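You operate a simulated robot arm through the tools that you are given. There is no shell and no other tool. Be economical: measure what you need, move in short steps, check, and stop when the job is done.

Carry out the task below with a simulated two-armed robot. There is one attempt and no reset: what you move stays moved.

Task
Take the blue banded beaker on the window side of the packing table and put it away on the upper shelf of the basket shelving. Then take the narrow yellow handled basket and leave it on the window side of the packing table. Then switch the red rocker switch on. Then open the soap cover. The order counts. Set down upright: blue banded beaker.

The check looks at the end state, three seconds after you hand in, the way a careful person would. Anything else that was tipped, shoved, dropped, spilled or broken makes it a failure. A push-on lid holds only when it is set on centred and level and pressed home; a screw cap is set on level and turned clockwise until tight.

Robot
Two 7-joint arms with fingered hands on one trunk, on a base that drives. Base frame: it is fixed to the floor where the robot stands at the start and does not move with it; the origin is under the middle of the robot, x ahead of it, y to its left, z up; the surface under the hand at the start is at about z = 910. Lengths are in mm, angles in rad, forces in N, time in s.
The left shoulder is at the start at [20, 208, 1323], the right one opposite. Places, roughly: blue banded beaker (8x7x12 cm) [700, 100, 1000]; narrow yellow handled basket [2500, -500, 1000]; red rocker switch [2500, -700, 900]; soap cover [-900, 1000, 1200]; upper shelf of the basket shelving [0, -6800, 1300]; window side of the packing table [900, 100, 900]. Payload 5 kg a hand.
The tool frame of a hand sits at the grasp point between the pads (the TCP): z along the fingers, y along the line on which they close. The tips reach 48 mm beyond it. Largest opening 160 mm; the body of the gripper starts 56 mm behind the TCP. The gripper is a hand of 4 fingers: y runs from the thumb to the fingers, the wrist lies at [-26, -142, -252] in the tool frame, and closing takes about 1.5 s.
Orientation is told as [roll, pitch, yaw] about the base's x, y, z axes, in that order, counted from this pose: with the fingers straight down and the wrist toward the robot, the tool's x, y and z point along [0, 1, 0], [1, 0, 0] and [0, 0, -1] of the base frame.

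Tools
- The arms move only by the tool drive_tool. It takes "left_targets", "right_targets" or both (then of equal length, played together; a hand with none holds still); each is a list of rows, each a list of 6 numbers: the shift along the tool's x, y, z in units of 500 mm (1.0 is 500 mm), then the turn, a rotation vector about the tool's x, y, z in units of 120 degrees (1.0 is 120 degrees). In form: [[tx, ty, tz, ax, ay, az], ...]. A call has 1 to 12 rows; each row is the pose to reach, as a shift and turn from the pose commanded when the call began, along the tool's axes at that moment. "left_jaw" and "right_jaw" are, for a hand that has rows, the opening in per cent of the stroke, from 0 (shut) to 100 (fully open), set as the call begins (left out, the last holds). A call with a number of a shift or a turn outside -1 to 1 is refused whole. A row lasts 0.2 s, in which the tool goes at most 50 mm and 0.15 rad; a call with a longer step from one row to the next is refused whole, and so is a gripper value outside its range. Where a pose cannot be reached the arm comes as near as it can. A force on the tool above 40 N (or 10 N above the force at the start of the call, whichever is more), or a blocked arm, ends the call early, and 0.2 s more pass. The fingers move at their own pace (about 108 mm/s each) and stop on an object; they squeeze with about 22 N. The grip force told is the motor's: it shows also when the fingers shut on nothing. Time passes only in rows, and 0.2 s behind the last, so rows that repeat a pose let the fingers close. It gives the time, the measured TCP pose, the force on the tool (base axes), the opening and the grip force at its end, in the units of the frame above (readings bear some noise), with the torque about the TCP (base axes, N m) and any sound that the robot's microphone picked up.
- Cameras (640 x 400 px; columns grow to the right, rows downward): "scene" is now at [78.4, 54.3, 1514.3]; the picture's right is [0.63, -0.78, -0.00], its down [-0.45, -0.36, -0.81] and it looks along [0.63, 0.51, -0.58] (base axes); focal length 214 px, centre (320, 200). "left" rides on the left gripper at [-87, -133, -189] in its tool frame; the picture's right is [-0.83, -0.26, 0.49], its down [0.51, -0.71, 0.49] and it looks along [0.22, 0.66, 0.72] (tool axes); focal length 238 px, centre (320, 200). "right" rides on the right gripper at [87, -133, -189] in its tool frame; the picture's right is [-0.83, 0.26, -0.49], its down [-0.51, -0.71, 0.49] and it looks along [-0.22, 0.66, 0.72] (tool axes); focal length 238 px, centre (320, 200). There is no depth. A picture from a camera that has moved, and an enlarged one, comes with that camera's place and axes in the base frame and with its lens.
- get_image(camera): a new picture of that camera. The clock stands still meanwhile.
- move_column(by): slides the trunk up (or, below 0, down) by that many mm; the arms and the scene camera ride with it, the base frame stays. It gives what a move gives, with no picture.
- steer(legs): drives the robot by 1 to 6 legs, each [ahead, left, turn to the left] in mm, mm and rad, along the robot's own axes; the way and the turn of a leg run together, so that a leg with both is an arc; at most 1500 mm and 3.142 rad a leg. The arms and the cameras ride along, it lands a little off, and it stops where it bumps. It gives what a move gives.
- curl_fingers(index, middle, ring, thumb_bend, thumb_turn, hand): sets how far each is bent, from 0 (flat) to 1 (curled in); at 0.3 the hand is open as for a grip, at 0.7 the pads meet at the TCP. One left out holds its place. A second passes; each finger stops where it meets its share of the squeeze, and holds until it gets a number again. A gripper value or a shape takes the hand back. It gives what a move gives, with no picture; readings hold the bend of each and the force on the fingers (four entries, about 0 where the hand has none), thumb and palm. thumb_turn goes from beside the hand (0) to across from the fingers (1), as for a grip.
- set_grasp(shape, hand): the hand has 4 fingers and takes this shape, open, in about a second: jaw (thumb against the fingers, like two jaws); tri (thumb and two fingers); tip (a fingertip pinch); poke (one finger out to press); point (the index stretched); flat (the hand flat); cup (the hand cupped); fist (a fist). The gripper value then closes the fingers along that shape, each until it touches; the sizes above hold for jaw. It gives what a move gives, with no picture.
- head_to(pan, tilt): turns the head with the scene camera to pan (to the left, within 1.501 rad either way) and tilt (down, from -0.506 to 1.204), counted from straight ahead of the robot. It gives what a move gives.
- inspect(camera, box): a new picture of the part [left, top, right, bottom] of that camera's present view, enlarged. The clock stands still meanwhile.
- job_done(): hands the job in; it is judged then, once.

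Go step by step. Nothing tells you exact positions but the pictures and the camera data: compare them with the known pose of the tool, close in by small moves and look again before you grip or let go. The budget is 165 turns and 130 pictures, counting those below and the enlarged ones. Unless the task says otherwise, let go and move clear before handing in.

The tools are called after "Emit:" as a command line: name --argument value ..., lists and objects as JSON in quotes. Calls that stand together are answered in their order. drive_tool: Moves the arms, as the interface text tells. Its arguments: {"type":"object","properties":{"left_targets":{"type":"array","items":{"type":"array","items":{"type":"number"}}},"left_jaw":{"type":"number"},"right_targets":{"type":"array","items":{"type":"array","items":{"type":"number"}}},"right_jaw":{"type":"number"}},"required":[]} The other tools are called the same way: move_column (by) slides the trunk up or down; set_grasp (shape, hand) gives the hand a shape; curl_fingers (index, middle, ring, thumb_bend, thumb_turn, hand) moves the fingers one by one; steer (legs) drives the base; head_to (pan, tilt) turns the head that bears the scene camera; get_image (camera) takes a picture; inspect (camera, box) takes an enlarged picture of a part of a camera's view; job_done () hands the job in.

At the start:

```text
t: 0.0
left_ee_pos: [513.3, 651.7, 1340.1]
left_tool_rot: [0.0, 0.0, -0.001]
left_wrist_force: [-0.2, 0.0, -0.3]
left_moment: [0.02, 0.02, -0.01]
left_grip_width: 159.3
left_grasp_force: 0.0
left_shape: jaw
left_bend: [0.3, 0.3, 0.3, 0.3, 0.98]
left_finger forces: [0.0, 0.1, 0.0, 0.0, 0.0, 0.0]
right_ee_pos: [508.2, 2.7, 1432.3]
right_tool_rot: [0.002, 0.001, 0.001]
right_wrist_force: [1.1, -0.5, -0.3]
right_moment: [-0.03, -0.02, -0.01]
right_grip_width: 159.7
right_grasp_force: 0.0
right_shape: jaw
right_bend: [0.3, 0.3, 0.3, 0.3, 0.98]
right_finger forces: [0.0, 0.0, 0.0, 0.1, 0.0, 0.0]
trunk travel left (down, up): [-325.0, 365.0]
robot x, y, heading: [-1.4, -1.1, 0.002]
head pan, tilt: [0.675, 0.62]
```

scene: 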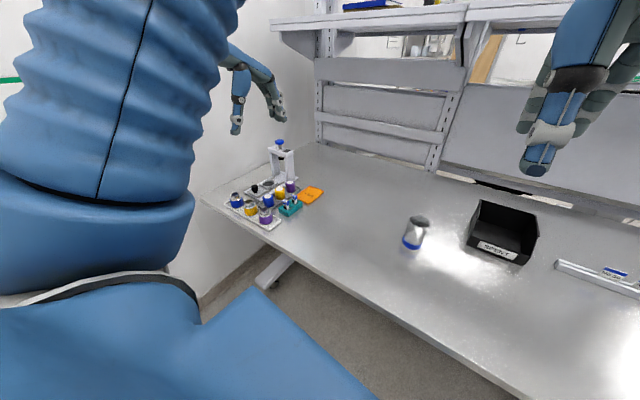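
right: 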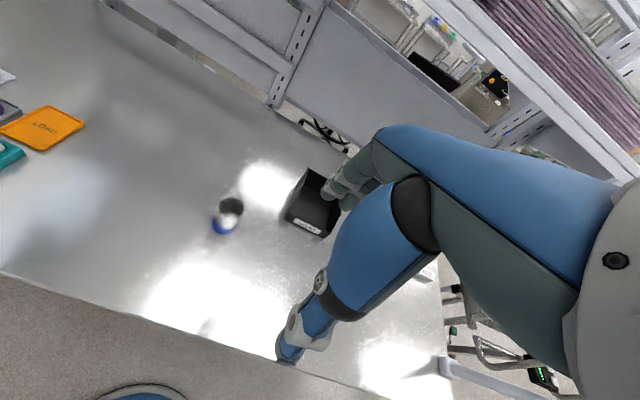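
left: 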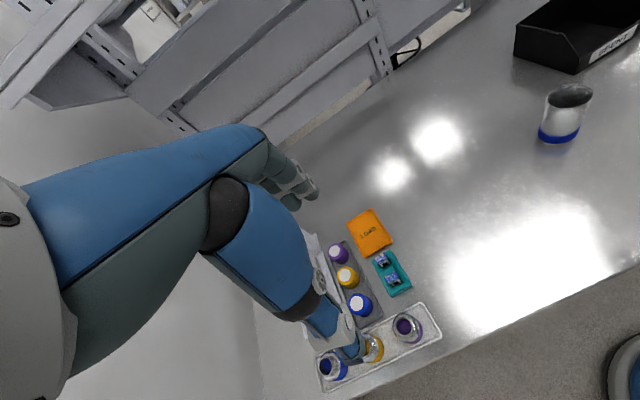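

I see the beaker near (730, 137) on the table. I'll inspect it, and take looks around for the path and destinations.

Emit:
inspect --camera "scene" --box '[360, 180, 480, 270]'

Emit:
head_to --pan -1.4 --tilt 0.2

Emit:
get_image --camera "scene"

```text
4.44 times, centred on (420, 225) of scene
camera zoom: at [78.4, 54.3, 1514.3], right [0.63, -0.78, 0.0], down [-0.45, -0.36, -0.81], along [0.63, 0.51, -0.58], focal length 953 px, centre (-124, 89)
```

zoom: 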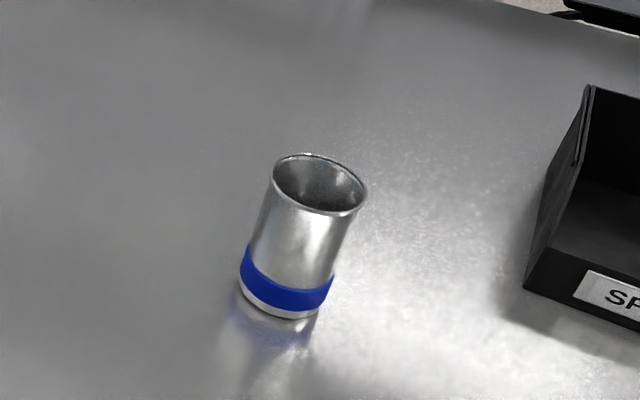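

```text
t: 2.0
left_ee_pos: [512.6, 650.8, 1339.9]
left_tool_rot: [-0.001, 0.0, 0.001]
left_wrist_force: [-0.8, 0.3, 0.3]
left_moment: [0.05, 0.01, 0.05]
left_grip_width: 159.4
left_grasp_force: 0.0
left_shape: jaw
left_bend: [0.3, 0.3, 0.3, 0.3, 0.98]
left_finger forces: [0.0, 0.1, 0.1, 0.0, 0.1, 0.1]
right_ee_pos: [507.3, 1.8, 1431.2]
right_tool_rot: [-0.001, 0.001, -0.001]
right_wrist_force: [0.0, -0.2, 0.4]
right_moment: [-0.03, 0.01, 0.03]
right_grip_width: 159.6
right_grasp_force: 0.1
right_shape: jaw
right_bend: [0.3, 0.3, 0.3, 0.3, 0.98]
right_finger forces: [0.0, 0.1, 0.0, 0.0, 0.1, 0.1]
trunk travel left (down, up): [-325.0, 365.0]
robot x, y, heading: [-1.1, 0.8, 0.005]
head pan, tilt: [-1.4, 0.201]
```

```text
125 pictures are left
camera scene: at [25.9, -92.4, 1552.9], right [-0.99, -0.17, 0.0], down [-0.03, 0.2, -0.98], along [0.17, -0.97, -0.2], focal length 214 px, centre (320, 200)
```

scene: 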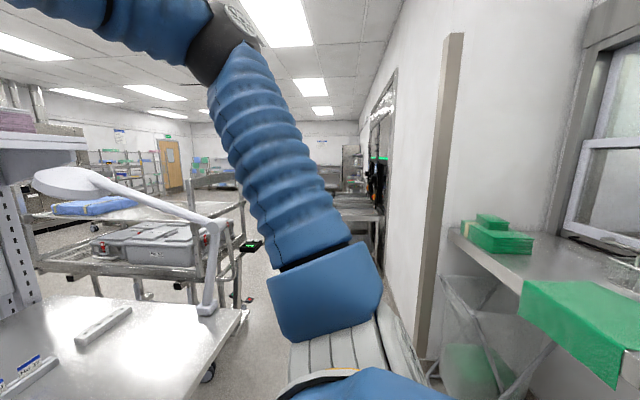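

The beaker is an open, empty-looking steel cup at about (720, 134). I'll look closer at the shelving in the distance before choosing the grasp.

Emit:
inspect --camera "scene" --box '[300, 100, 420, 250]'

Emit:
head_to --pan -0.4 --tilt 0.3

Emit:
get_image --camera "scene"

```text
2.67 times, centred on (360, 175) of scene
camera zoom: at [25.9, -92.4, 1552.9], right [-0.99, -0.17, 0.0], down [-0.03, 0.2, -0.98], along [0.17, -0.97, -0.2], focal length 572 px, centre (213, 267)
```

zoom: 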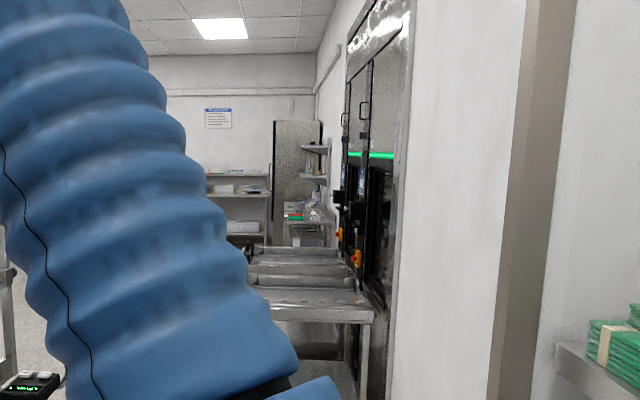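

```text
t: 3.2
left_ee_pos: [513.8, 651.8, 1338.7]
left_tool_rot: [-0.001, -0.001, 0.001]
left_wrist_force: [-0.3, 0.0, 0.1]
left_moment: [-0.02, -0.02, 0.04]
left_grip_width: 159.5
left_grasp_force: 0.1
left_shape: jaw
left_bend: [0.3, 0.3, 0.3, 0.3, 0.98]
left_finger forces: [0.0, 0.1, 0.1, 0.0, 0.0, 0.1]
right_ee_pos: [507.4, 2.2, 1431.8]
right_tool_rot: [-0.001, -0.001, 0.001]
right_wrist_force: [0.8, -0.1, 0.2]
right_moment: [0.0, -0.02, 0.0]
right_grip_width: 159.2
right_grasp_force: 0.2
right_shape: jaw
right_bend: [0.3, 0.3, 0.3, 0.3, 0.98]
right_finger forces: [0.0, 0.0, 0.0, 0.0, 0.1, 0.1]
trunk travel left (down, up): [-325.0, 365.0]
robot x, y, heading: [0.1, 1.4, 0.0]
head pan, tilt: [-0.4, 0.3]
```

```text
123 pictures are left
camera scene: at [95.9, -37.0, 1543.6], right [-0.39, -0.92, 0.0], down [-0.27, 0.12, -0.96], along [0.88, -0.37, -0.3], focal length 214 px, centre (320, 200)
```

scene: 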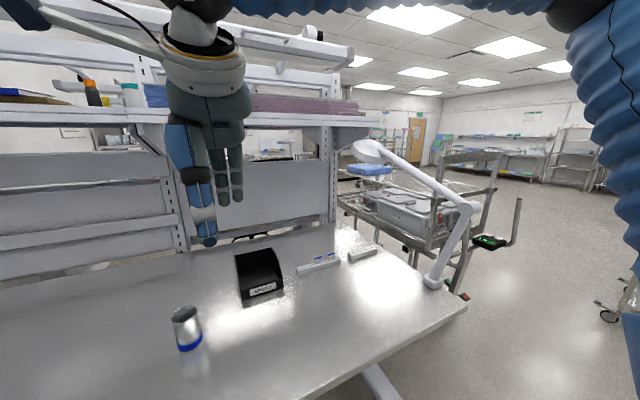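

The upper shelf of the far shelving looks open on top, so a top-down grasp works. I'll bring the right hand above the beaker.

Emit:
drive_tool --right_targets '[[0.0293, 0.0472, 0.0671, 0, 0, 0], [0.0587, 0.0944, 0.1342, 0, 0, 0], [0.088, 0.1417, 0.2013, 0, 0, 0], [0.1173, 0.1889, 0.2684, 0, 0, 0], [0.1467, 0.2361, 0.3356, 0, 0, 0], [0.176, 0.2833, 0.4027, 0, 0, 0], [0.2053, 0.3306, 0.4698, 0, 0, 0], [0.2347, 0.3778, 0.5369, 0, 0, 0], [0.264, 0.425, 0.604, 0, 0, 0], [0.264, 0.425, 0.604, 0, 0, 0]]'

Emit:
head_to --pan 0.1 --tilt 0.65

Emit:
get_image --camera "scene"

Emit:
get_image --camera "right"

```text
t: 5.5
left_ee_pos: [511.7, 650.4, 1340.6]
left_tool_rot: [0.0, -0.003, -0.001]
left_wrist_force: [-0.4, -0.6, 0.6]
left_moment: [0.08, -0.06, -0.01]
left_grip_width: 159.9
left_grasp_force: 0.0
left_shape: jaw
left_bend: [0.3, 0.3, 0.3, 0.3, 0.98]
left_finger forces: [0.0, 0.1, 0.0, 0.1, 0.1, 0.0]
right_ee_pos: [719.5, 132.6, 1129.6]
right_tool_rot: [0.0, -0.001, 0.0]
right_wrist_force: [-0.9, -0.8, 1.1]
right_moment: [0.04, -0.05, 0.04]
right_grip_width: 159.7
right_grasp_force: 0.0
right_shape: jaw
right_bend: [0.3, 0.3, 0.3, 0.3, 0.98]
right_finger forces: [0.1, 0.0, 0.1, 0.0, 0.0, 0.1]
trunk travel left (down, up): [-325.0, 365.0]
robot x, y, heading: [2.4, 1.1, 0.001]
head pan, tilt: [-0.4, 0.3]
```

```text
t: 6.4
left_ee_pos: [512.8, 651.4, 1339.7]
left_tool_rot: [0.001, 0.001, -0.001]
left_wrist_force: [0.8, 0.9, 0.0]
left_moment: [0.0, -0.02, -0.01]
left_grip_width: 159.7
left_grasp_force: 0.1
left_shape: jaw
left_bend: [0.3, 0.3, 0.3, 0.3, 0.98]
left_finger forces: [0.1, 0.1, 0.0, 0.1, 0.1, 0.0]
right_ee_pos: [719.7, 134.4, 1130.6]
right_tool_rot: [0.0, 0.0, 0.001]
right_wrist_force: [0.2, 0.0, 0.4]
right_moment: [0.01, -0.04, -0.01]
right_grip_width: 159.8
right_grasp_force: 0.1
right_shape: jaw
right_bend: [0.3, 0.3, 0.3, 0.3, 0.98]
right_finger forces: [0.0, 0.0, 0.0, 0.0, 0.0, 0.0]
trunk travel left (down, up): [-325.0, 365.0]
robot x, y, heading: [0.7, -2.1, -0.004]
head pan, tilt: [0.099, 0.649]
```

```text
122 pictures are left
camera scene: at [96.2, 7.9, 1511.9], right [0.1, -1.0, 0.0], down [-0.6, -0.06, -0.8], along [0.79, 0.08, -0.6], focal length 214 px, centre (320, 200)
```

scene: 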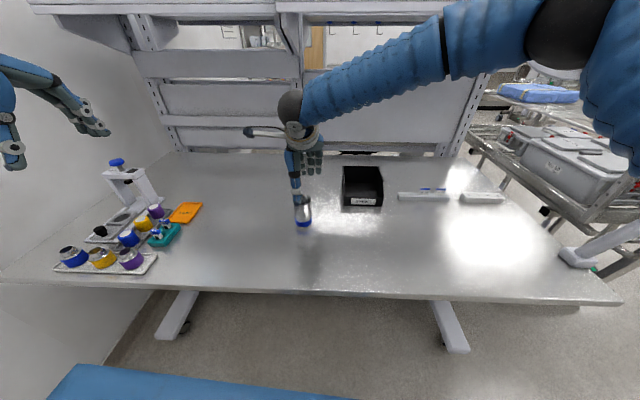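

```text
121 pictures are left
camera right: at [586.8, 220.2, 1318.7], right [0.26, -0.83, 0.49], down [-0.71, -0.51, -0.49], along [0.66, -0.22, -0.72], focal length 238 px, centre (320, 200)
```

right: 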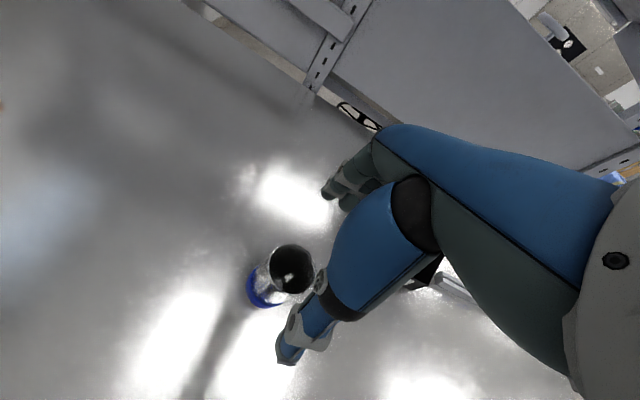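

The beaker's centre computes to (719, 137), right beneath the hand. I descend and close.

Emit:
drive_tool --right_targets '[[0.004, 0, 0.07, 0, 0, 0], [0.004, 0, 0.14, 0, 0, 0], [0.004, 0, 0.21, 0, 0, 0], [0.004, 0, 0.274, 0, 0, 0], [0.004, 0, 0.274, 0, 0, 0]]'

Emit:
inspect --camera "scene" --box '[240, 130, 400, 250]'

Emit:
get_image --camera "right"

```text
t: 7.6
left_ee_pos: [511.8, 651.6, 1340.3]
left_tool_rot: [0.0, -0.001, -0.002]
left_wrist_force: [-1.0, 0.3, 1.9]
left_moment: [0.05, -0.03, 0.02]
left_grip_width: 159.6
left_grasp_force: 0.0
left_shape: jaw
left_bend: [0.3, 0.3, 0.3, 0.3, 0.98]
left_finger forces: [0.0, 0.1, 0.0, 0.1, 0.1, 0.0]
right_ee_pos: [719.6, 136.0, 992.1]
right_tool_rot: [0.002, -0.001, -0.001]
right_wrist_force: [0.3, -0.7, 0.4]
right_moment: [0.02, -0.03, 0.03]
right_grip_width: 159.9
right_grasp_force: 0.2
right_shape: jaw
right_bend: [0.3, 0.3, 0.3, 0.3, 0.98]
right_finger forces: [0.0, 0.0, 0.1, 0.1, 0.0, 0.0]
trunk travel left (down, up): [-325.0, 365.0]
robot x, y, heading: [-1.3, 2.0, -0.002]
head pan, tilt: [0.099, 0.649]
```

```text
3.33 times, centred on (320, 190) of scene
camera zoom: at [95.8, 7.8, 1511.9], right [0.1, -1.0, 0.0], down [-0.6, -0.06, -0.8], along [0.79, 0.08, -0.6], focal length 715 px, centre (320, 233)
```

zoom: 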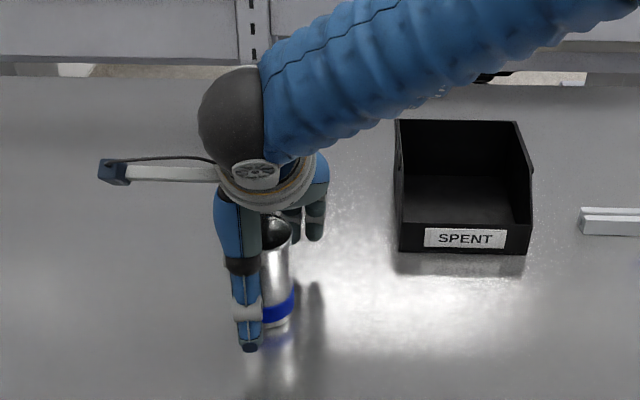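

```text
119 pictures are left
camera right: at [587.4, 222.3, 1181.8], right [0.26, -0.83, 0.49], down [-0.71, -0.51, -0.49], along [0.66, -0.22, -0.72], focal length 238 px, centre (320, 200)
```

right: 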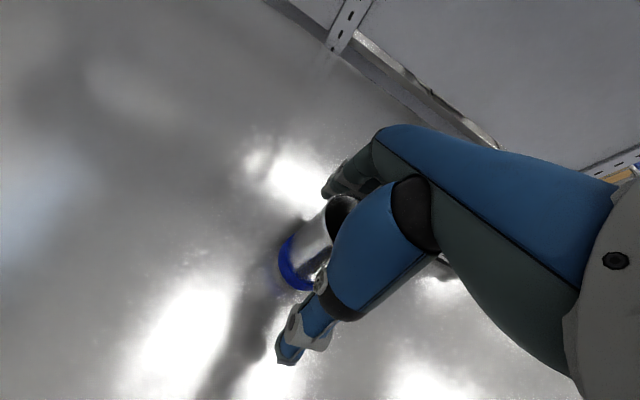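

The beaker lies between thumb and fingers. Closing now.

Emit:
drive_tool --right_targets '[[0, 0, 0, 0, 0, 0], [0, 0, 0, 0, 0, 0], [0, 0, 0, 0, 0, 0], [0, 0, 0, 0, 0, 0], [0, 0, 0, 0, 0, 0], [0, 0, 0, 0, 0, 0], [0, 0, 0, 0, 0, 0], [0, 0, 0, 0, 0, 0]]' --right_jaw 0

Emit:
get_image --camera "right"

```text
t: 9.4
left_ee_pos: [514.1, 649.9, 1339.7]
left_tool_rot: [-0.002, -0.002, -0.002]
left_wrist_force: [0.3, -1.4, -0.3]
left_moment: [0.01, -0.03, 0.04]
left_grip_width: 159.5
left_grasp_force: 0.0
left_shape: jaw
left_bend: [0.3, 0.3, 0.3, 0.3, 0.98]
left_finger forces: [0.1, 0.1, 0.0, 0.0, 0.0, 0.1]
right_ee_pos: [719.2, 135.6, 992.2]
right_tool_rot: [0.001, 0.001, 0.0]
right_wrist_force: [0.0, 0.3, 0.2]
right_moment: [0.0, 0.03, 0.0]
right_grip_width: 60.4
right_grasp_force: 21.8
right_shape: jaw
right_bend: [0.74, 0.51, 0.52, 0.73, 1.0]
right_finger forces: [12.1, 6.3, 0.0, 0.1, 18.8, 0.0]
trunk travel left (down, up): [-325.0, 365.0]
robot x, y, heading: [2.1, 2.8, 0.0]
head pan, tilt: [0.099, 0.649]
```

```text
118 pictures are left
camera right: at [587.9, 222.6, 1181.4], right [0.26, -0.83, 0.49], down [-0.71, -0.51, -0.49], along [0.66, -0.22, -0.72], focal length 238 px, centre (320, 200)
```

right: 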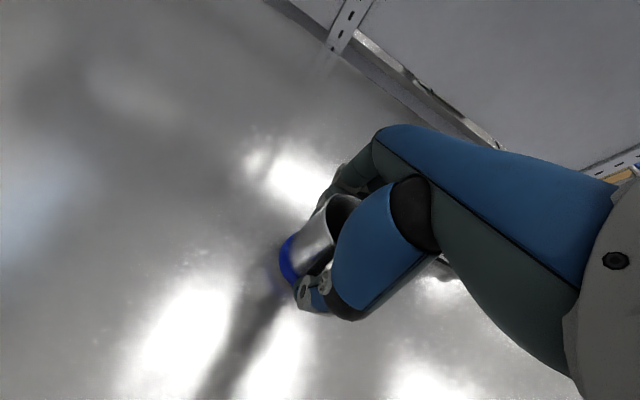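

Gripped. I lift gently and check it hangs straight.

Emit:
drive_tool --right_targets '[[0, 0, -0.02, 0, 0, 0], [0, 0, -0.06, 0, 0, 0], [0, 0, -0.12, 0, 0, 0], [0, 0, -0.2, 0, 0, 0], [0, 0, -0.2, 0, 0, 0]]'

Emit:
inspect --camera "scene" --box '[240, 130, 400, 250]'

```text
t: 10.6
left_ee_pos: [513.4, 651.9, 1339.0]
left_tool_rot: [0.0, 0.002, 0.001]
left_wrist_force: [0.4, 0.4, 0.1]
left_moment: [-0.02, 0.07, -0.03]
left_grip_width: 159.5
left_grasp_force: 0.0
left_shape: jaw
left_bend: [0.3, 0.3, 0.3, 0.3, 0.98]
left_finger forces: [0.1, 0.1, 0.0, 0.1, 0.0, 0.0]
right_ee_pos: [719.5, 135.4, 1091.1]
right_tool_rot: [-0.002, 0.001, 0.0]
right_wrist_force: [1.0, -0.1, -2.0]
right_moment: [-0.02, 0.03, 0.0]
right_grip_width: 60.2
right_grasp_force: 22.0
right_shape: jaw
right_bend: [0.74, 0.51, 0.52, 0.73, 1.0]
right_finger forces: [12.2, 6.4, 0.1, 0.0, 18.8, 0.0]
trunk travel left (down, up): [-325.0, 365.0]
robot x, y, heading: [0.1, 1.4, -0.002]
head pan, tilt: [0.099, 0.649]
```

```text
3.33 times, centred on (320, 190) of scene
camera zoom: at [97.5, 8.4, 1511.6], right [0.1, -1.0, 0.0], down [-0.6, -0.06, -0.8], along [0.79, 0.08, -0.61], focal length 715 px, centre (320, 233)
```

zoom: 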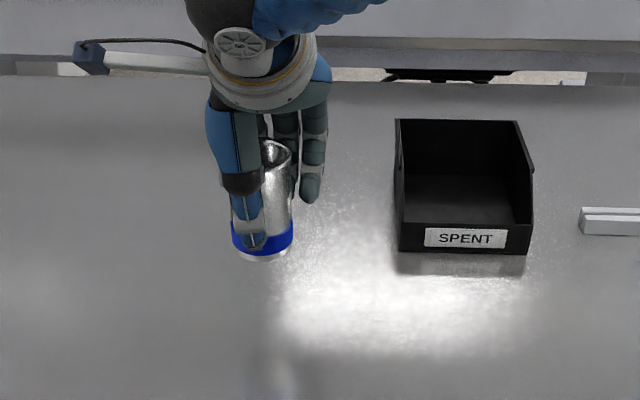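

Beaker hangs upright in the grip. I'll draw both hands up and in close for driving, then turn toward the aisle.

Emit:
drive_tool --right_targets '[[-0.055, -0.05, -0.05, 0, 0, 0], [-0.11, -0.1, -0.1, 0, 0, 0], [-0.165, -0.15, -0.15, 0, 0, 0], [-0.22, -0.2, -0.2, 0, 0, 0], [-0.275, -0.25, -0.25, 0, 0, 0], [-0.33, -0.3, -0.3, 0, 0, 0], [-0.385, -0.35, -0.35, 0, 0, 0], [-0.44, -0.4, -0.4, 0, 0, 0], [-0.5, -0.44, -0.44, 0, 0, 0]]' --left_targets '[[-0.08, -0.01, 0, 0, 0, 0], [-0.16, -0.02, 0, 0, 0, 0], [-0.24, -0.03, 0, 0, 0, 0], [-0.32, -0.04, 0, 0, 0, 0], [-0.4, -0.05, 0, 0, 0, 0], [-0.48, -0.05, 0, 0, 0, 0], [-0.56, -0.05, 0, 0, 0, 0], [-0.64, -0.05, 0, 0, 0, 0], [-0.7, -0.05, 0, 0, 0, 0]]'

Emit:
head_to --pan 0 --tilt 0.4

Emit:
steer --legs '[[0, 0, -1.571]]'

Emit:
get_image --camera "scene"

```text
t: 12.6
left_ee_pos: [546.7, 352.8, 1309.3]
left_tool_rot: [-0.001, -0.001, 0.0]
left_wrist_force: [0.2, -0.2, 0.9]
left_moment: [0.15, -0.01, 0.05]
left_grip_width: 159.6
left_grasp_force: 0.1
left_shape: jaw
left_bend: [0.3, 0.3, 0.3, 0.3, 0.97]
left_finger forces: [0.0, 0.0, 0.0, 0.0, 0.0, 0.0]
left hand out of reach, approached as far as the arm can: row 6, 7, 8, 9
right_ee_pos: [498.8, -116.4, 1311.7]
right_tool_rot: [0.002, 0.002, 0.0]
right_wrist_force: [0.5, -0.5, -1.3]
right_moment: [0.17, -0.04, 0.02]
right_grip_width: 60.2
right_grasp_force: 22.1
right_shape: jaw
right_bend: [0.74, 0.51, 0.52, 0.73, 1.0]
right_finger forces: [11.9, 6.4, 0.1, 0.0, 18.8, 0.0]
trunk travel left (down, up): [-325.0, 365.0]
robot x, y, heading: [-1.9, -0.1, 0.001]
head pan, tilt: [0.099, 0.649]
```

```text
t: 13.3
left_ee_pos: [547.8, 354.0, 1306.9]
left_tool_rot: [-0.003, 0.001, -0.002]
left_wrist_force: [0.1, -0.2, -0.9]
left_moment: [-0.04, -0.01, -0.02]
left_grip_width: 160.0
left_grasp_force: 0.0
left_shape: jaw
left_bend: [0.3, 0.3, 0.3, 0.3, 0.97]
left_finger forces: [0.0, 0.1, 0.0, 0.0, 0.0, 0.0]
right_ee_pos: [500.4, -112.8, 1311.3]
right_tool_rot: [0.002, -0.001, -0.001]
right_wrist_force: [0.3, -0.4, -1.3]
right_moment: [-0.02, 0.02, 0.0]
right_grip_width: 60.2
right_grasp_force: 22.3
right_shape: jaw
right_bend: [0.74, 0.51, 0.52, 0.73, 1.0]
right_finger forces: [12.1, 6.5, 0.0, 0.0, 18.7, 0.1]
trunk travel left (down, up): [-325.0, 365.0]
robot x, y, heading: [0.9, -2.6, -0.001]
head pan, tilt: [0.0, 0.4]
```

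```text
t: 17.6
left_ee_pos: [349.2, -551.5, 1307.2]
left_tool_rot: [-0.002, 0.003, -1.581]
left_wrist_force: [-0.1, -0.2, 0.7]
left_moment: [0.01, 0.0, -0.02]
left_grip_width: 160.0
left_grasp_force: 0.2
left_shape: jaw
left_bend: [0.3, 0.3, 0.3, 0.3, 0.97]
left_finger forces: [0.0, 0.0, 0.0, 0.1, 0.1, 0.0]
right_ee_pos: [-118.7, -498.8, 1312.3]
right_tool_rot: [0.0, 0.001, -1.579]
right_wrist_force: [-0.2, -0.3, -1.7]
right_moment: [-0.03, -0.02, -0.02]
right_grip_width: 59.8
right_grasp_force: 22.2
right_shape: jaw
right_bend: [0.74, 0.51, 0.52, 0.73, 1.0]
right_finger forces: [11.8, 6.3, 0.1, 0.0, 18.2, 0.0]
trunk travel left (down, up): [-325.0, 365.0]
robot x, y, heading: [-0.8, 4.8, -1.58]
head pan, tilt: [0.0, 0.4]
```

```text
116 pictures are left
camera scene: at [-1.7, -104.0, 1534.3], right [-1.0, 0.01, 0.0], down [0.0, 0.39, -0.92], along [-0.01, -0.92, -0.39], focal length 214 px, centre (320, 200)
```

scene: 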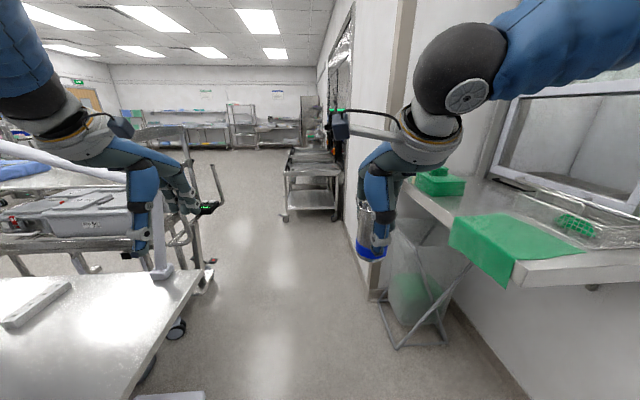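

The aisle is clear with a roller table at x −200…490, y < −2970, and a cart handle at about (620, −1360). I raise the trunk and drive first to about y −1500, then look again.

Emit:
move_column --by 200

Emit:
steer --legs '[[1400, -80, 0.01]]'

Emit:
get_image --camera "scene"

```text
t: 19.8
left_ee_pos: [350.1, -550.9, 1508.3]
left_tool_rot: [-0.001, 0.0, -1.582]
left_wrist_force: [-0.2, 0.0, -0.1]
left_moment: [-0.01, 0.01, 0.02]
left_grip_width: 159.8
left_grasp_force: 0.1
left_shape: jaw
left_bend: [0.3, 0.3, 0.3, 0.3, 0.97]
left_finger forces: [0.0, 0.0, 0.0, 0.1, 0.1, 0.0]
right_ee_pos: [-117.8, -498.5, 1511.5]
right_tool_rot: [0.0, 0.0, -1.58]
right_wrist_force: [-0.2, 0.3, -0.9]
right_moment: [0.01, -0.01, -0.03]
right_grip_width: 60.0
right_grasp_force: 21.7
right_shape: jaw
right_bend: [0.74, 0.51, 0.52, 0.73, 1.0]
right_finger forces: [11.9, 6.2, 0.0, 0.1, 18.2, 0.0]
trunk travel left (down, up): [-525.0, 165.0]
robot x, y, heading: [1.4, -1.4, -1.58]
head pan, tilt: [0.0, 0.4]
```

```text
t: 25.3
left_ee_pos: [275.3, -1725.0, 1511.6]
left_tool_rot: [-0.005, -0.006, -1.588]
left_wrist_force: [0.4, -0.4, -0.7]
left_moment: [-0.03, 0.05, 0.01]
left_grip_width: 160.0
left_grasp_force: 0.0
left_shape: jaw
left_bend: [0.3, 0.3, 0.3, 0.3, 0.97]
left_finger forces: [0.1, 0.0, 0.0, 0.1, 0.0, 0.0]
right_ee_pos: [-189.9, -1663.2, 1517.5]
right_tool_rot: [-0.01, -0.012, -1.574]
right_wrist_force: [0.2, -0.4, -1.3]
right_moment: [0.06, -0.02, 0.01]
right_grip_width: 59.7
right_grasp_force: 22.4
right_shape: jaw
right_bend: [0.74, 0.51, 0.52, 0.73, 1.0]
right_finger forces: [12.8, 7.2, 0.0, 0.0, 20.3, 0.1]
trunk travel left (down, up): [-525.0, 165.0]
robot x, y, heading: [-70.2, -1183.8, -1.578]
head pan, tilt: [0.0, 0.4]
stopped in leg 1: the robot was blocked; the commanded pose is now the measured one
```

```text
115 pictures are left
camera scene: at [-73.6, -1273.9, 1735.2], right [-1.0, 0.01, 0.0], down [0.0, 0.38, -0.92], along [-0.01, -0.92, -0.38], focal length 214 px, centre (320, 200)
```

scene: 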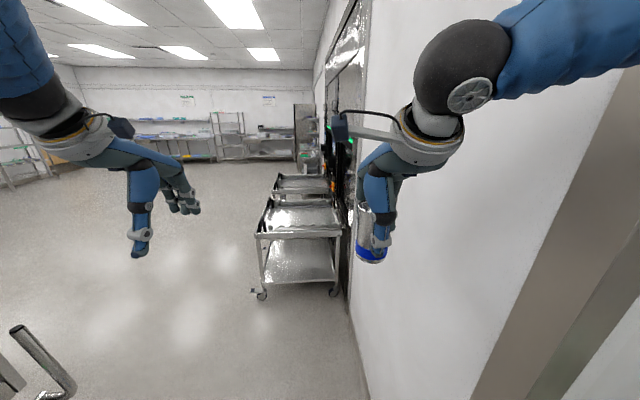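

I bumped, most likely the right elbow on the wall pillar. I'll back off a bit, slide left, and look.

Emit:
steer --legs '[[-60, 0, 0], [0, 260, 0]]'

Emit:
head_to --pan 0.9 --tilt 0.8

Emit:
get_image --camera "scene"

Emit:
get_image --camera "right"

```text
t: 27.7
left_ee_pos: [531.5, -1678.5, 1507.9]
left_tool_rot: [-0.002, 0.002, -1.587]
left_wrist_force: [0.2, -0.2, 0.1]
left_moment: [0.0, -0.05, -0.01]
left_grip_width: 159.8
left_grasp_force: 0.1
left_shape: jaw
left_bend: [0.3, 0.3, 0.3, 0.3, 0.97]
left_finger forces: [0.0, 0.0, 0.0, 0.1, 0.1, 0.1]
right_ee_pos: [66.0, -1621.7, 1512.5]
right_tool_rot: [-0.005, -0.001, -1.574]
right_wrist_force: [-0.3, 0.2, -0.2]
right_moment: [-0.05, 0.0, 0.0]
right_grip_width: 59.8
right_grasp_force: 21.9
right_shape: jaw
right_bend: [0.74, 0.51, 0.52, 0.73, 1.0]
right_finger forces: [12.8, 7.2, 0.0, 0.0, 20.2, 0.0]
trunk travel left (down, up): [-525.0, 165.0]
robot x, y, heading: [183.5, -1130.1, -1.585]
head pan, tilt: [0.0, 0.4]
```

```text
t: 28.9
left_ee_pos: [533.1, -1678.8, 1507.1]
left_tool_rot: [-0.002, 0.004, -1.587]
left_wrist_force: [-0.8, 0.5, 1.0]
left_moment: [-0.02, 0.04, 0.0]
left_grip_width: 159.9
left_grasp_force: 0.1
left_shape: jaw
left_bend: [0.3, 0.3, 0.3, 0.3, 0.97]
left_finger forces: [0.0, 0.1, 0.0, 0.0, 0.1, 0.1]
right_ee_pos: [66.5, -1621.2, 1511.2]
right_tool_rot: [-0.006, 0.0, -1.575]
right_wrist_force: [0.2, -0.9, -1.5]
right_moment: [0.01, 0.01, 0.0]
right_grip_width: 59.5
right_grasp_force: 22.3
right_shape: jaw
right_bend: [0.74, 0.51, 0.52, 0.73, 1.0]
right_finger forces: [12.8, 7.3, 0.0, 0.1, 20.2, 0.0]
trunk travel left (down, up): [-525.0, 165.0]
robot x, y, heading: [185.3, -1127.1, -1.583]
head pan, tilt: [0.901, 0.799]
```

```text
114 pictures are left
camera scene: at [246.6, -1190.6, 1699.2], right [-0.63, -0.78, 0.0], down [-0.56, 0.45, -0.7], along [0.54, -0.44, -0.72], focal length 214 px, centre (320, 200)
```

scene: 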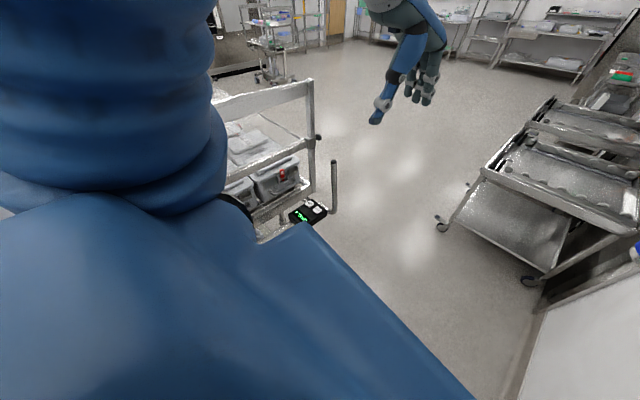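

```text
113 pictures are left
camera right: at [155.0, -1490.0, 1700.6], right [-0.83, -0.26, 0.49], down [-0.51, 0.71, -0.49], along [-0.23, -0.66, -0.72], focal length 238 px, centre (320, 200)
```

right: 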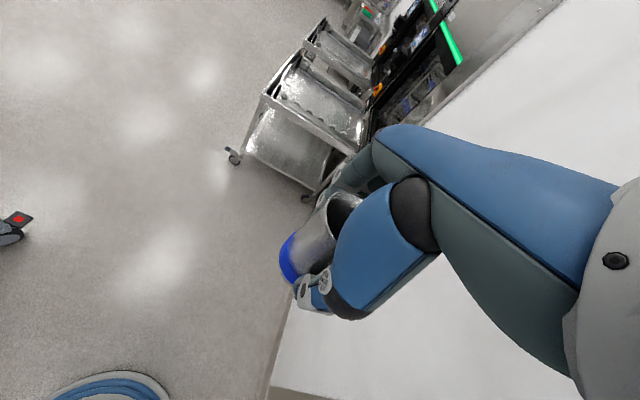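

The path at x≈185 clears the cart's handle post (690, −1620). I go forward, slide left past the roller tables, and drive on.

Emit:
steer --legs '[[1000, 0, 0.012], [0, 750, 0], [1300, 0, 0]]'

Emit:
head_to --pan -0.3 --tilt 0.4

Emit:
get_image --camera "scene"

```text
t: 34.3
left_ee_pos: [551.4, -2665.8, 1506.8]
left_tool_rot: [-0.006, 0.001, -1.566]
left_wrist_force: [0.2, 0.2, -0.1]
left_moment: [0.01, 0.05, 0.0]
left_grip_width: 159.9
left_grasp_force: 0.0
left_shape: jaw
left_bend: [0.3, 0.3, 0.3, 0.3, 0.97]
left_finger forces: [0.1, 0.0, 0.0, 0.1, 0.0, 0.0]
right_ee_pos: [84.3, -2616.5, 1513.8]
right_tool_rot: [-0.018, -0.006, -1.553]
right_wrist_force: [-0.1, 0.0, -0.7]
right_moment: [0.03, -0.01, 0.01]
right_grip_width: 59.9
right_grasp_force: 22.2
right_shape: jaw
right_bend: [0.74, 0.51, 0.52, 0.73, 1.0]
right_finger forces: [12.8, 7.3, 0.0, 0.0, 20.2, 0.0]
trunk travel left (down, up): [-525.0, 165.0]
robot x, y, heading: [183.1, -2124.7, -1.568]
head pan, tilt: [0.901, 0.799]
stopped in leg 1: the robot was blocked; the commanded pose is now the measured one
```

```text
t: 35.7
left_ee_pos: [552.7, -2666.0, 1506.8]
left_tool_rot: [-0.011, -0.001, -1.565]
left_wrist_force: [-1.1, 0.5, -0.4]
left_moment: [-0.05, 0.01, 0.02]
left_grip_width: 159.8
left_grasp_force: 0.0
left_shape: jaw
left_bend: [0.3, 0.3, 0.3, 0.3, 0.97]
left_finger forces: [0.0, 0.1, 0.1, 0.0, 0.1, 0.1]
right_ee_pos: [86.7, -2616.9, 1515.0]
right_tool_rot: [-0.016, -0.006, -1.554]
right_wrist_force: [-0.4, 0.5, -1.0]
right_moment: [-0.02, 0.01, 0.04]
right_grip_width: 59.7
right_grasp_force: 22.1
right_shape: jaw
right_bend: [0.74, 0.51, 0.52, 0.73, 1.0]
right_finger forces: [12.8, 7.4, 0.1, 0.1, 20.2, 0.0]
trunk travel left (down, up): [-525.0, 165.0]
robot x, y, heading: [186.5, -2124.0, -1.566]
head pan, tilt: [-0.3, 0.4]
```

```text
112 pictures are left
camera scene: at [167.6, -2220.8, 1734.7], right [-0.96, 0.29, 0.01], down [0.11, 0.37, -0.92], along [-0.27, -0.88, -0.39], focal length 214 px, centre (320, 200)
```

scene: 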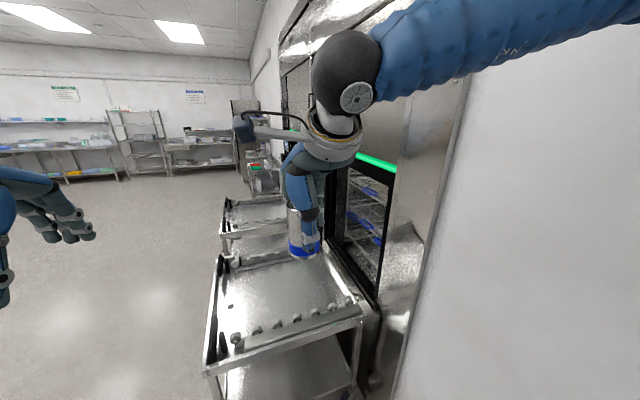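

The right elbow seems to have brushed the cabinet frame. I slide left away from it, to x≈950, then continue.

Emit:
steer --legs '[[-20, 780, 0]]'

Emit:
get_image --camera "right"

Emit:
get_image --camera "scene"

```text
t: 39.4
left_ee_pos: [1264.2, -2646.4, 1508.3]
left_tool_rot: [-0.004, 0.0, -1.546]
left_wrist_force: [1.3, 0.3, -0.3]
left_moment: [0.03, 0.16, -0.03]
left_grip_width: 159.9
left_grasp_force: 0.1
left_shape: jaw
left_bend: [0.3, 0.3, 0.3, 0.3, 0.98]
left_finger forces: [0.0, 0.0, 0.1, 0.1, 0.0, 0.0]
right_ee_pos: [794.7, -2606.6, 1511.8]
right_tool_rot: [-0.011, -0.003, -1.534]
right_wrist_force: [0.6, -0.3, -0.5]
right_moment: [0.0, 0.17, -0.02]
right_grip_width: 59.6
right_grasp_force: 21.9
right_shape: jaw
right_bend: [0.74, 0.51, 0.52, 0.73, 1.0]
right_finger forces: [12.7, 7.3, 0.0, 0.0, 20.2, 0.0]
trunk travel left (down, up): [-525.0, 165.0]
robot x, y, heading: [891.6, -2108.3, -1.544]
head pan, tilt: [-0.3, 0.4]
stopped in leg 1: the robot was blocked; the commanded pose is now the measured one
```

```text
111 pictures are left
camera right: at [879.4, -2470.6, 1700.7], right [-0.82, -0.29, 0.5], down [-0.54, 0.69, -0.49], along [-0.2, -0.67, -0.72], focal length 238 px, centre (320, 200)
```

right: 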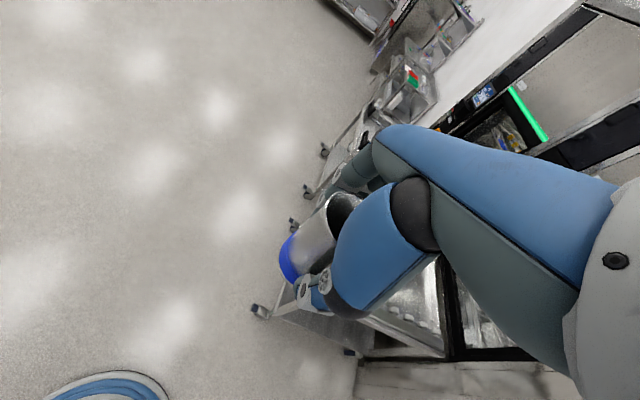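

```text
110 pictures are left
camera scene: at [869.1, -2209.6, 1734.4], right [-0.96, 0.27, 0.0], down [0.1, 0.37, -0.92], along [-0.25, -0.89, -0.39], focal length 214 px, centre (320, 200)
```

scene: 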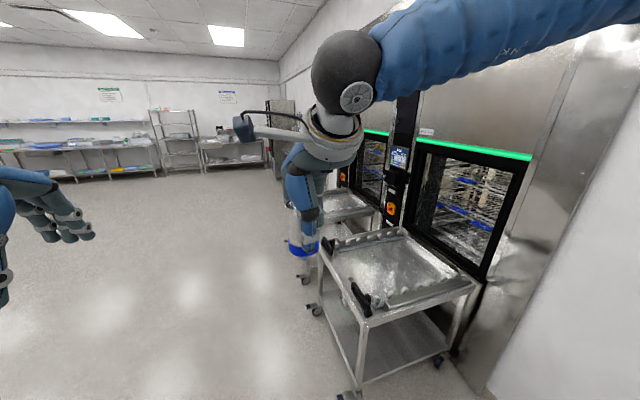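

The base is just at the cart's side; ahead is a clear floor. I drive forward along x≈930 past the two roller trolleys.

Emit:
steer --legs '[[500, 0, -0.02], [1400, 80, 0], [600, 0, 0]]'

Emit:
get_image --camera "scene"

```text
t: 51.9
left_ee_pos: [1362.1, -5149.2, 1509.0]
left_tool_rot: [-0.003, 0.0, -1.565]
left_wrist_force: [0.2, -0.3, -0.3]
left_moment: [-0.01, -0.03, 0.0]
left_grip_width: 160.4
left_grasp_force: 0.1
left_shape: jaw
left_bend: [0.3, 0.3, 0.3, 0.3, 0.98]
left_finger forces: [0.0, 0.1, 0.1, 0.0, 0.0, 0.1]
right_ee_pos: [895.5, -5101.4, 1513.1]
right_tool_rot: [-0.009, 0.0, -1.554]
right_wrist_force: [0.4, 0.2, -0.8]
right_moment: [-0.01, 0.01, -0.02]
right_grip_width: 59.8
right_grasp_force: 22.0
right_shape: jaw
right_bend: [0.74, 0.51, 0.52, 0.73, 1.0]
right_finger forces: [12.8, 7.3, 0.0, 0.0, 20.3, 0.1]
trunk travel left (down, up): [-525.0, 165.0]
robot x, y, heading: [1004.9, -4605.2, -1.561]
head pan, tilt: [-0.3, 0.4]
```

```text
109 pictures are left
camera scene: at [976.2, -4705.4, 1734.3], right [-0.96, 0.29, 0.0], down [0.11, 0.37, -0.92], along [-0.27, -0.88, -0.39], focal length 214 px, centre (320, 200)
```

scene: 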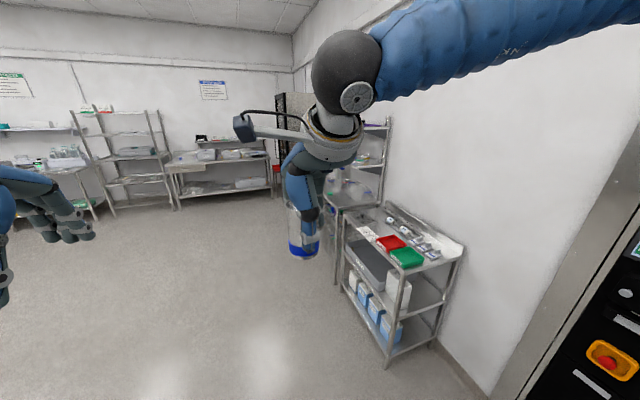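

The shelving at the right wall beyond the utility cart is likely the target, hidden behind my hand. I drive closer and look.

Emit:
steer --legs '[[1000, 0, -0.8]]'

Emit:
head_to --pan 0.1 --tilt 0.4

Emit:
get_image --camera "scene"

```text
t: 57.1
left_ee_pos: [489.7, -6141.1, 1508.2]
left_tool_rot: [-0.002, 0.0, -2.367]
left_wrist_force: [0.9, 0.4, -0.2]
left_moment: [0.0, 0.0, -0.01]
left_grip_width: 160.4
left_grasp_force: 0.1
left_shape: jaw
left_bend: [0.3, 0.3, 0.3, 0.3, 0.98]
left_finger forces: [0.1, 0.0, 0.0, 0.0, 0.0, 0.1]
right_ee_pos: [197.9, -5771.5, 1513.8]
right_tool_rot: [-0.007, -0.001, -2.356]
right_wrist_force: [-0.1, 0.4, -1.4]
right_moment: [-0.01, 0.0, 0.0]
right_grip_width: 59.5
right_grasp_force: 22.3
right_shape: jaw
right_bend: [0.74, 0.51, 0.52, 0.73, 1.0]
right_finger forces: [12.5, 7.1, 0.0, 0.0, 19.8, 0.0]
trunk travel left (down, up): [-525.0, 165.0]
robot x, y, heading: [627.7, -5504.3, -2.364]
head pan, tilt: [-0.3, 0.4]
cut short: leg 1
```

```text
t: 57.9
left_ee_pos: [488.6, -6141.6, 1507.5]
left_tool_rot: [-0.001, 0.0, -2.366]
left_wrist_force: [0.4, 1.0, 0.4]
left_moment: [-0.02, 0.0, 0.01]
left_grip_width: 160.2
left_grasp_force: 0.0
left_shape: jaw
left_bend: [0.3, 0.3, 0.3, 0.3, 0.98]
left_finger forces: [0.0, 0.1, 0.0, 0.1, 0.0, 0.1]
right_ee_pos: [199.8, -5772.0, 1512.8]
right_tool_rot: [-0.009, -0.002, -2.356]
right_wrist_force: [0.2, 0.0, -0.8]
right_moment: [-0.03, -0.01, 0.0]
right_grip_width: 59.6
right_grasp_force: 21.8
right_shape: jaw
right_bend: [0.74, 0.51, 0.52, 0.73, 1.0]
right_finger forces: [12.6, 7.2, 0.0, 0.0, 19.8, 0.0]
trunk travel left (down, up): [-525.0, 165.0]
robot x, y, heading: [629.1, -5505.1, -2.364]
head pan, tilt: [0.099, 0.4]
```

```text
108 pictures are left
camera scene: at [563.5, -5584.5, 1734.3], right [-0.77, 0.64, 0.0], down [0.25, 0.3, -0.92], along [-0.59, -0.71, -0.39], focal length 214 px, centre (320, 200)
```

scene: 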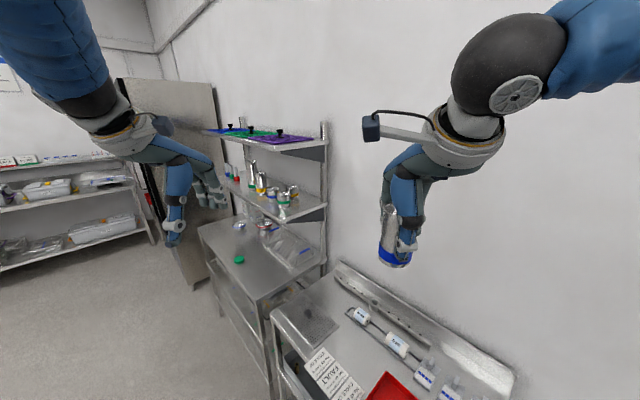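

The wall unit ahead has a mid shelf near z≈1250 with bottles and a top shelf near 1580. I need detail to decide which is "the upper shelf".

Emit:
inspect --camera "scene" --box '[180, 100, 360, 300]'

Emit:
inspect --camera "scene" --box '[0, 100, 180, 300]'

```text
2.00 times, centred on (270, 200) of scene
camera zoom: at [563.5, -5584.5, 1734.3], right [-0.77, 0.64, 0.0], down [0.25, 0.3, -0.92], along [-0.59, -0.71, -0.39], focal length 429 px, centre (420, 200)
```

zoom: 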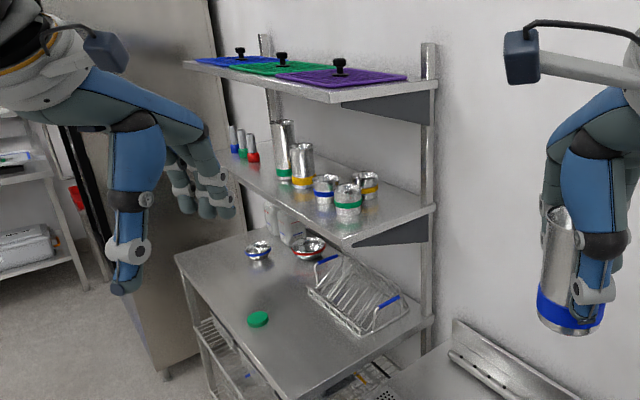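

```text
2.00 times, centred on (90, 200) of scene
camera zoom: at [563.5, -5584.5, 1734.3], right [-0.77, 0.64, 0.0], down [0.25, 0.3, -0.92], along [-0.59, -0.71, -0.39], focal length 429 px, centre (780, 200)
```

zoom: 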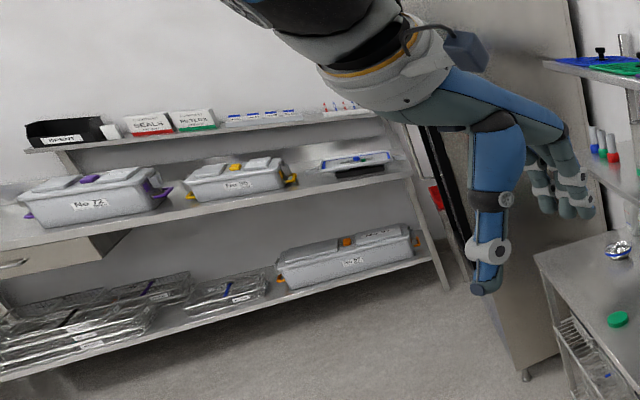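

The mid shelf (z≈1250–1300) holds the matching banded beakers and matches the stated place, so that's the target; since another shelf overhangs it, I'll regrasp from the side on the table below. First I turn to face the wall unit and move sideways in front of it.

Emit:
steer --legs '[[-250, 0, 0], [0, 0, -0.778]]'

Emit:
head_to --pan 0.6 --tilt 0.5

Emit:
get_image --camera "scene"

```text
t: 61.8
left_ee_pos: [260.0, -5682.6, 1508.3]
left_tool_rot: [-0.002, 0.001, 3.133]
left_wrist_force: [0.0, -0.1, 0.8]
left_moment: [0.0, 0.02, -0.03]
left_grip_width: 160.1
left_grasp_force: 0.1
left_shape: jaw
left_bend: [0.3, 0.3, 0.3, 0.3, 0.98]
left_finger forces: [0.1, 0.1, 0.0, 0.0, 0.1, 0.0]
right_ee_pos: [313.9, -5215.1, 1512.3]
right_tool_rot: [-0.008, -0.002, -3.135]
right_wrist_force: [-1.6, 0.3, -1.5]
right_moment: [0.02, -0.02, -0.03]
right_grip_width: 59.6
right_grasp_force: 21.7
right_shape: jaw
right_bend: [0.74, 0.51, 0.52, 0.73, 1.0]
right_finger forces: [12.3, 6.9, 0.0, 0.1, 19.1, 0.0]
trunk travel left (down, up): [-525.0, 165.0]
robot x, y, heading: [808.6, -5332.7, 3.137]
head pan, tilt: [0.099, 0.4]
```

```text
t: 62.7
left_ee_pos: [261.1, -5681.1, 1507.9]
left_tool_rot: [-0.001, 0.0, 3.133]
left_wrist_force: [0.8, 0.2, -0.5]
left_moment: [0.0, -0.01, 0.0]
left_grip_width: 160.0
left_grasp_force: 0.1
left_shape: jaw
left_bend: [0.3, 0.3, 0.3, 0.3, 0.98]
left_finger forces: [0.0, 0.0, 0.1, 0.0, 0.0, 0.0]
right_ee_pos: [314.4, -5216.8, 1511.6]
right_tool_rot: [-0.009, -0.001, -3.135]
right_wrist_force: [0.1, -0.4, -1.6]
right_moment: [-0.01, 0.01, 0.0]
right_grip_width: 59.8
right_grasp_force: 22.2
right_shape: jaw
right_bend: [0.74, 0.51, 0.52, 0.73, 1.0]
right_finger forces: [12.2, 6.9, 0.0, 0.0, 19.1, 0.0]
trunk travel left (down, up): [-525.0, 165.0]
robot x, y, heading: [809.1, -5330.7, 3.139]
head pan, tilt: [0.6, 0.499]
```

```text
105 pictures are left
camera scene: at [722.0, -5382.1, 1725.2], right [-0.56, 0.83, 0.0], down [0.4, 0.27, -0.88], along [-0.73, -0.49, -0.48], focal length 214 px, centre (320, 200)
```

scene: 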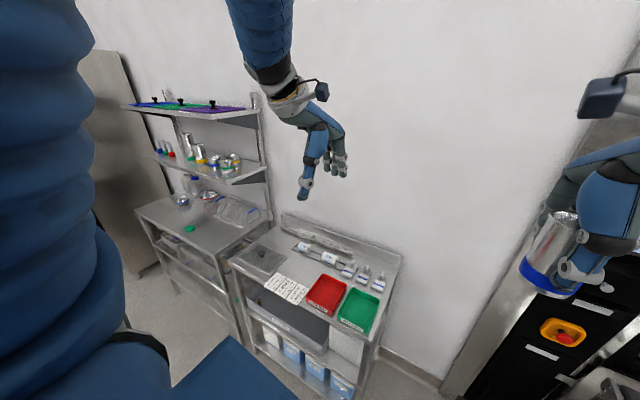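

Facing the wall now. I slide left toward the unit.

Emit:
steer --legs '[[-60, 1350, 0]]'

Emit:
head_to --pan 0 --tilt 0.6

Emit:
get_image --camera "scene"

```text
t: 69.5
left_ee_pos: [322.0, -7024.9, 1509.2]
left_tool_rot: [-0.003, -0.001, -3.141]
left_wrist_force: [-0.3, -0.4, -0.1]
left_moment: [0.02, 0.03, 0.01]
left_grip_width: 160.2
left_grasp_force: 0.0
left_shape: jaw
left_bend: [0.3, 0.3, 0.3, 0.3, 0.98]
left_finger forces: [0.1, 0.0, 0.1, 0.0, 0.1, 0.0]
right_ee_pos: [373.9, -6558.4, 1513.3]
right_tool_rot: [-0.008, -0.001, -3.13]
right_wrist_force: [-0.1, 0.3, -2.2]
right_moment: [0.05, 0.0, -0.03]
right_grip_width: 59.4
right_grasp_force: 22.2
right_shape: jaw
right_bend: [0.74, 0.51, 0.52, 0.73, 1.0]
right_finger forces: [12.2, 6.8, 0.1, 0.1, 19.1, 0.0]
trunk travel left (down, up): [-525.0, 165.0]
robot x, y, heading: [867.2, -6673.8, -3.139]
head pan, tilt: [0.6, 0.499]
```

```text
t: 70.5
left_ee_pos: [321.3, -7024.7, 1508.3]
left_tool_rot: [-0.003, 0.0, -3.142]
left_wrist_force: [0.0, -0.3, 0.3]
left_moment: [-0.01, 0.0, -0.01]
left_grip_width: 160.1
left_grasp_force: 0.0
left_shape: jaw
left_bend: [0.3, 0.3, 0.3, 0.3, 0.98]
left_finger forces: [0.0, 0.2, 0.1, 0.0, 0.1, 0.0]
right_ee_pos: [373.0, -6559.1, 1513.0]
right_tool_rot: [-0.008, -0.002, -3.129]
right_wrist_force: [0.0, -0.1, -1.6]
right_moment: [-0.04, 0.01, -0.01]
right_grip_width: 59.5
right_grasp_force: 21.6
right_shape: jaw
right_bend: [0.74, 0.51, 0.52, 0.73, 1.0]
right_finger forces: [12.3, 6.8, 0.1, 0.0, 19.1, 0.0]
trunk travel left (down, up): [-525.0, 165.0]
robot x, y, heading: [866.9, -6671.1, -3.143]
head pan, tilt: [0.0, 0.6]
```

```text
104 pictures are left
camera scene: at [768.9, -6670.1, 1716.1], right [0.0, 1.0, 0.0], down [0.57, 0.0, -0.82], along [-0.82, 0.0, -0.57], focal length 214 px, centre (320, 200)
```

scene: 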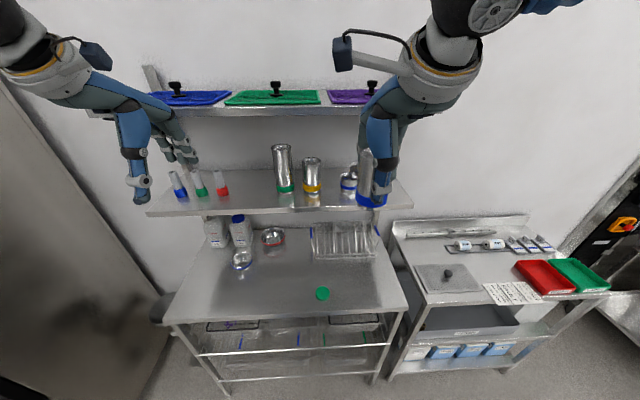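

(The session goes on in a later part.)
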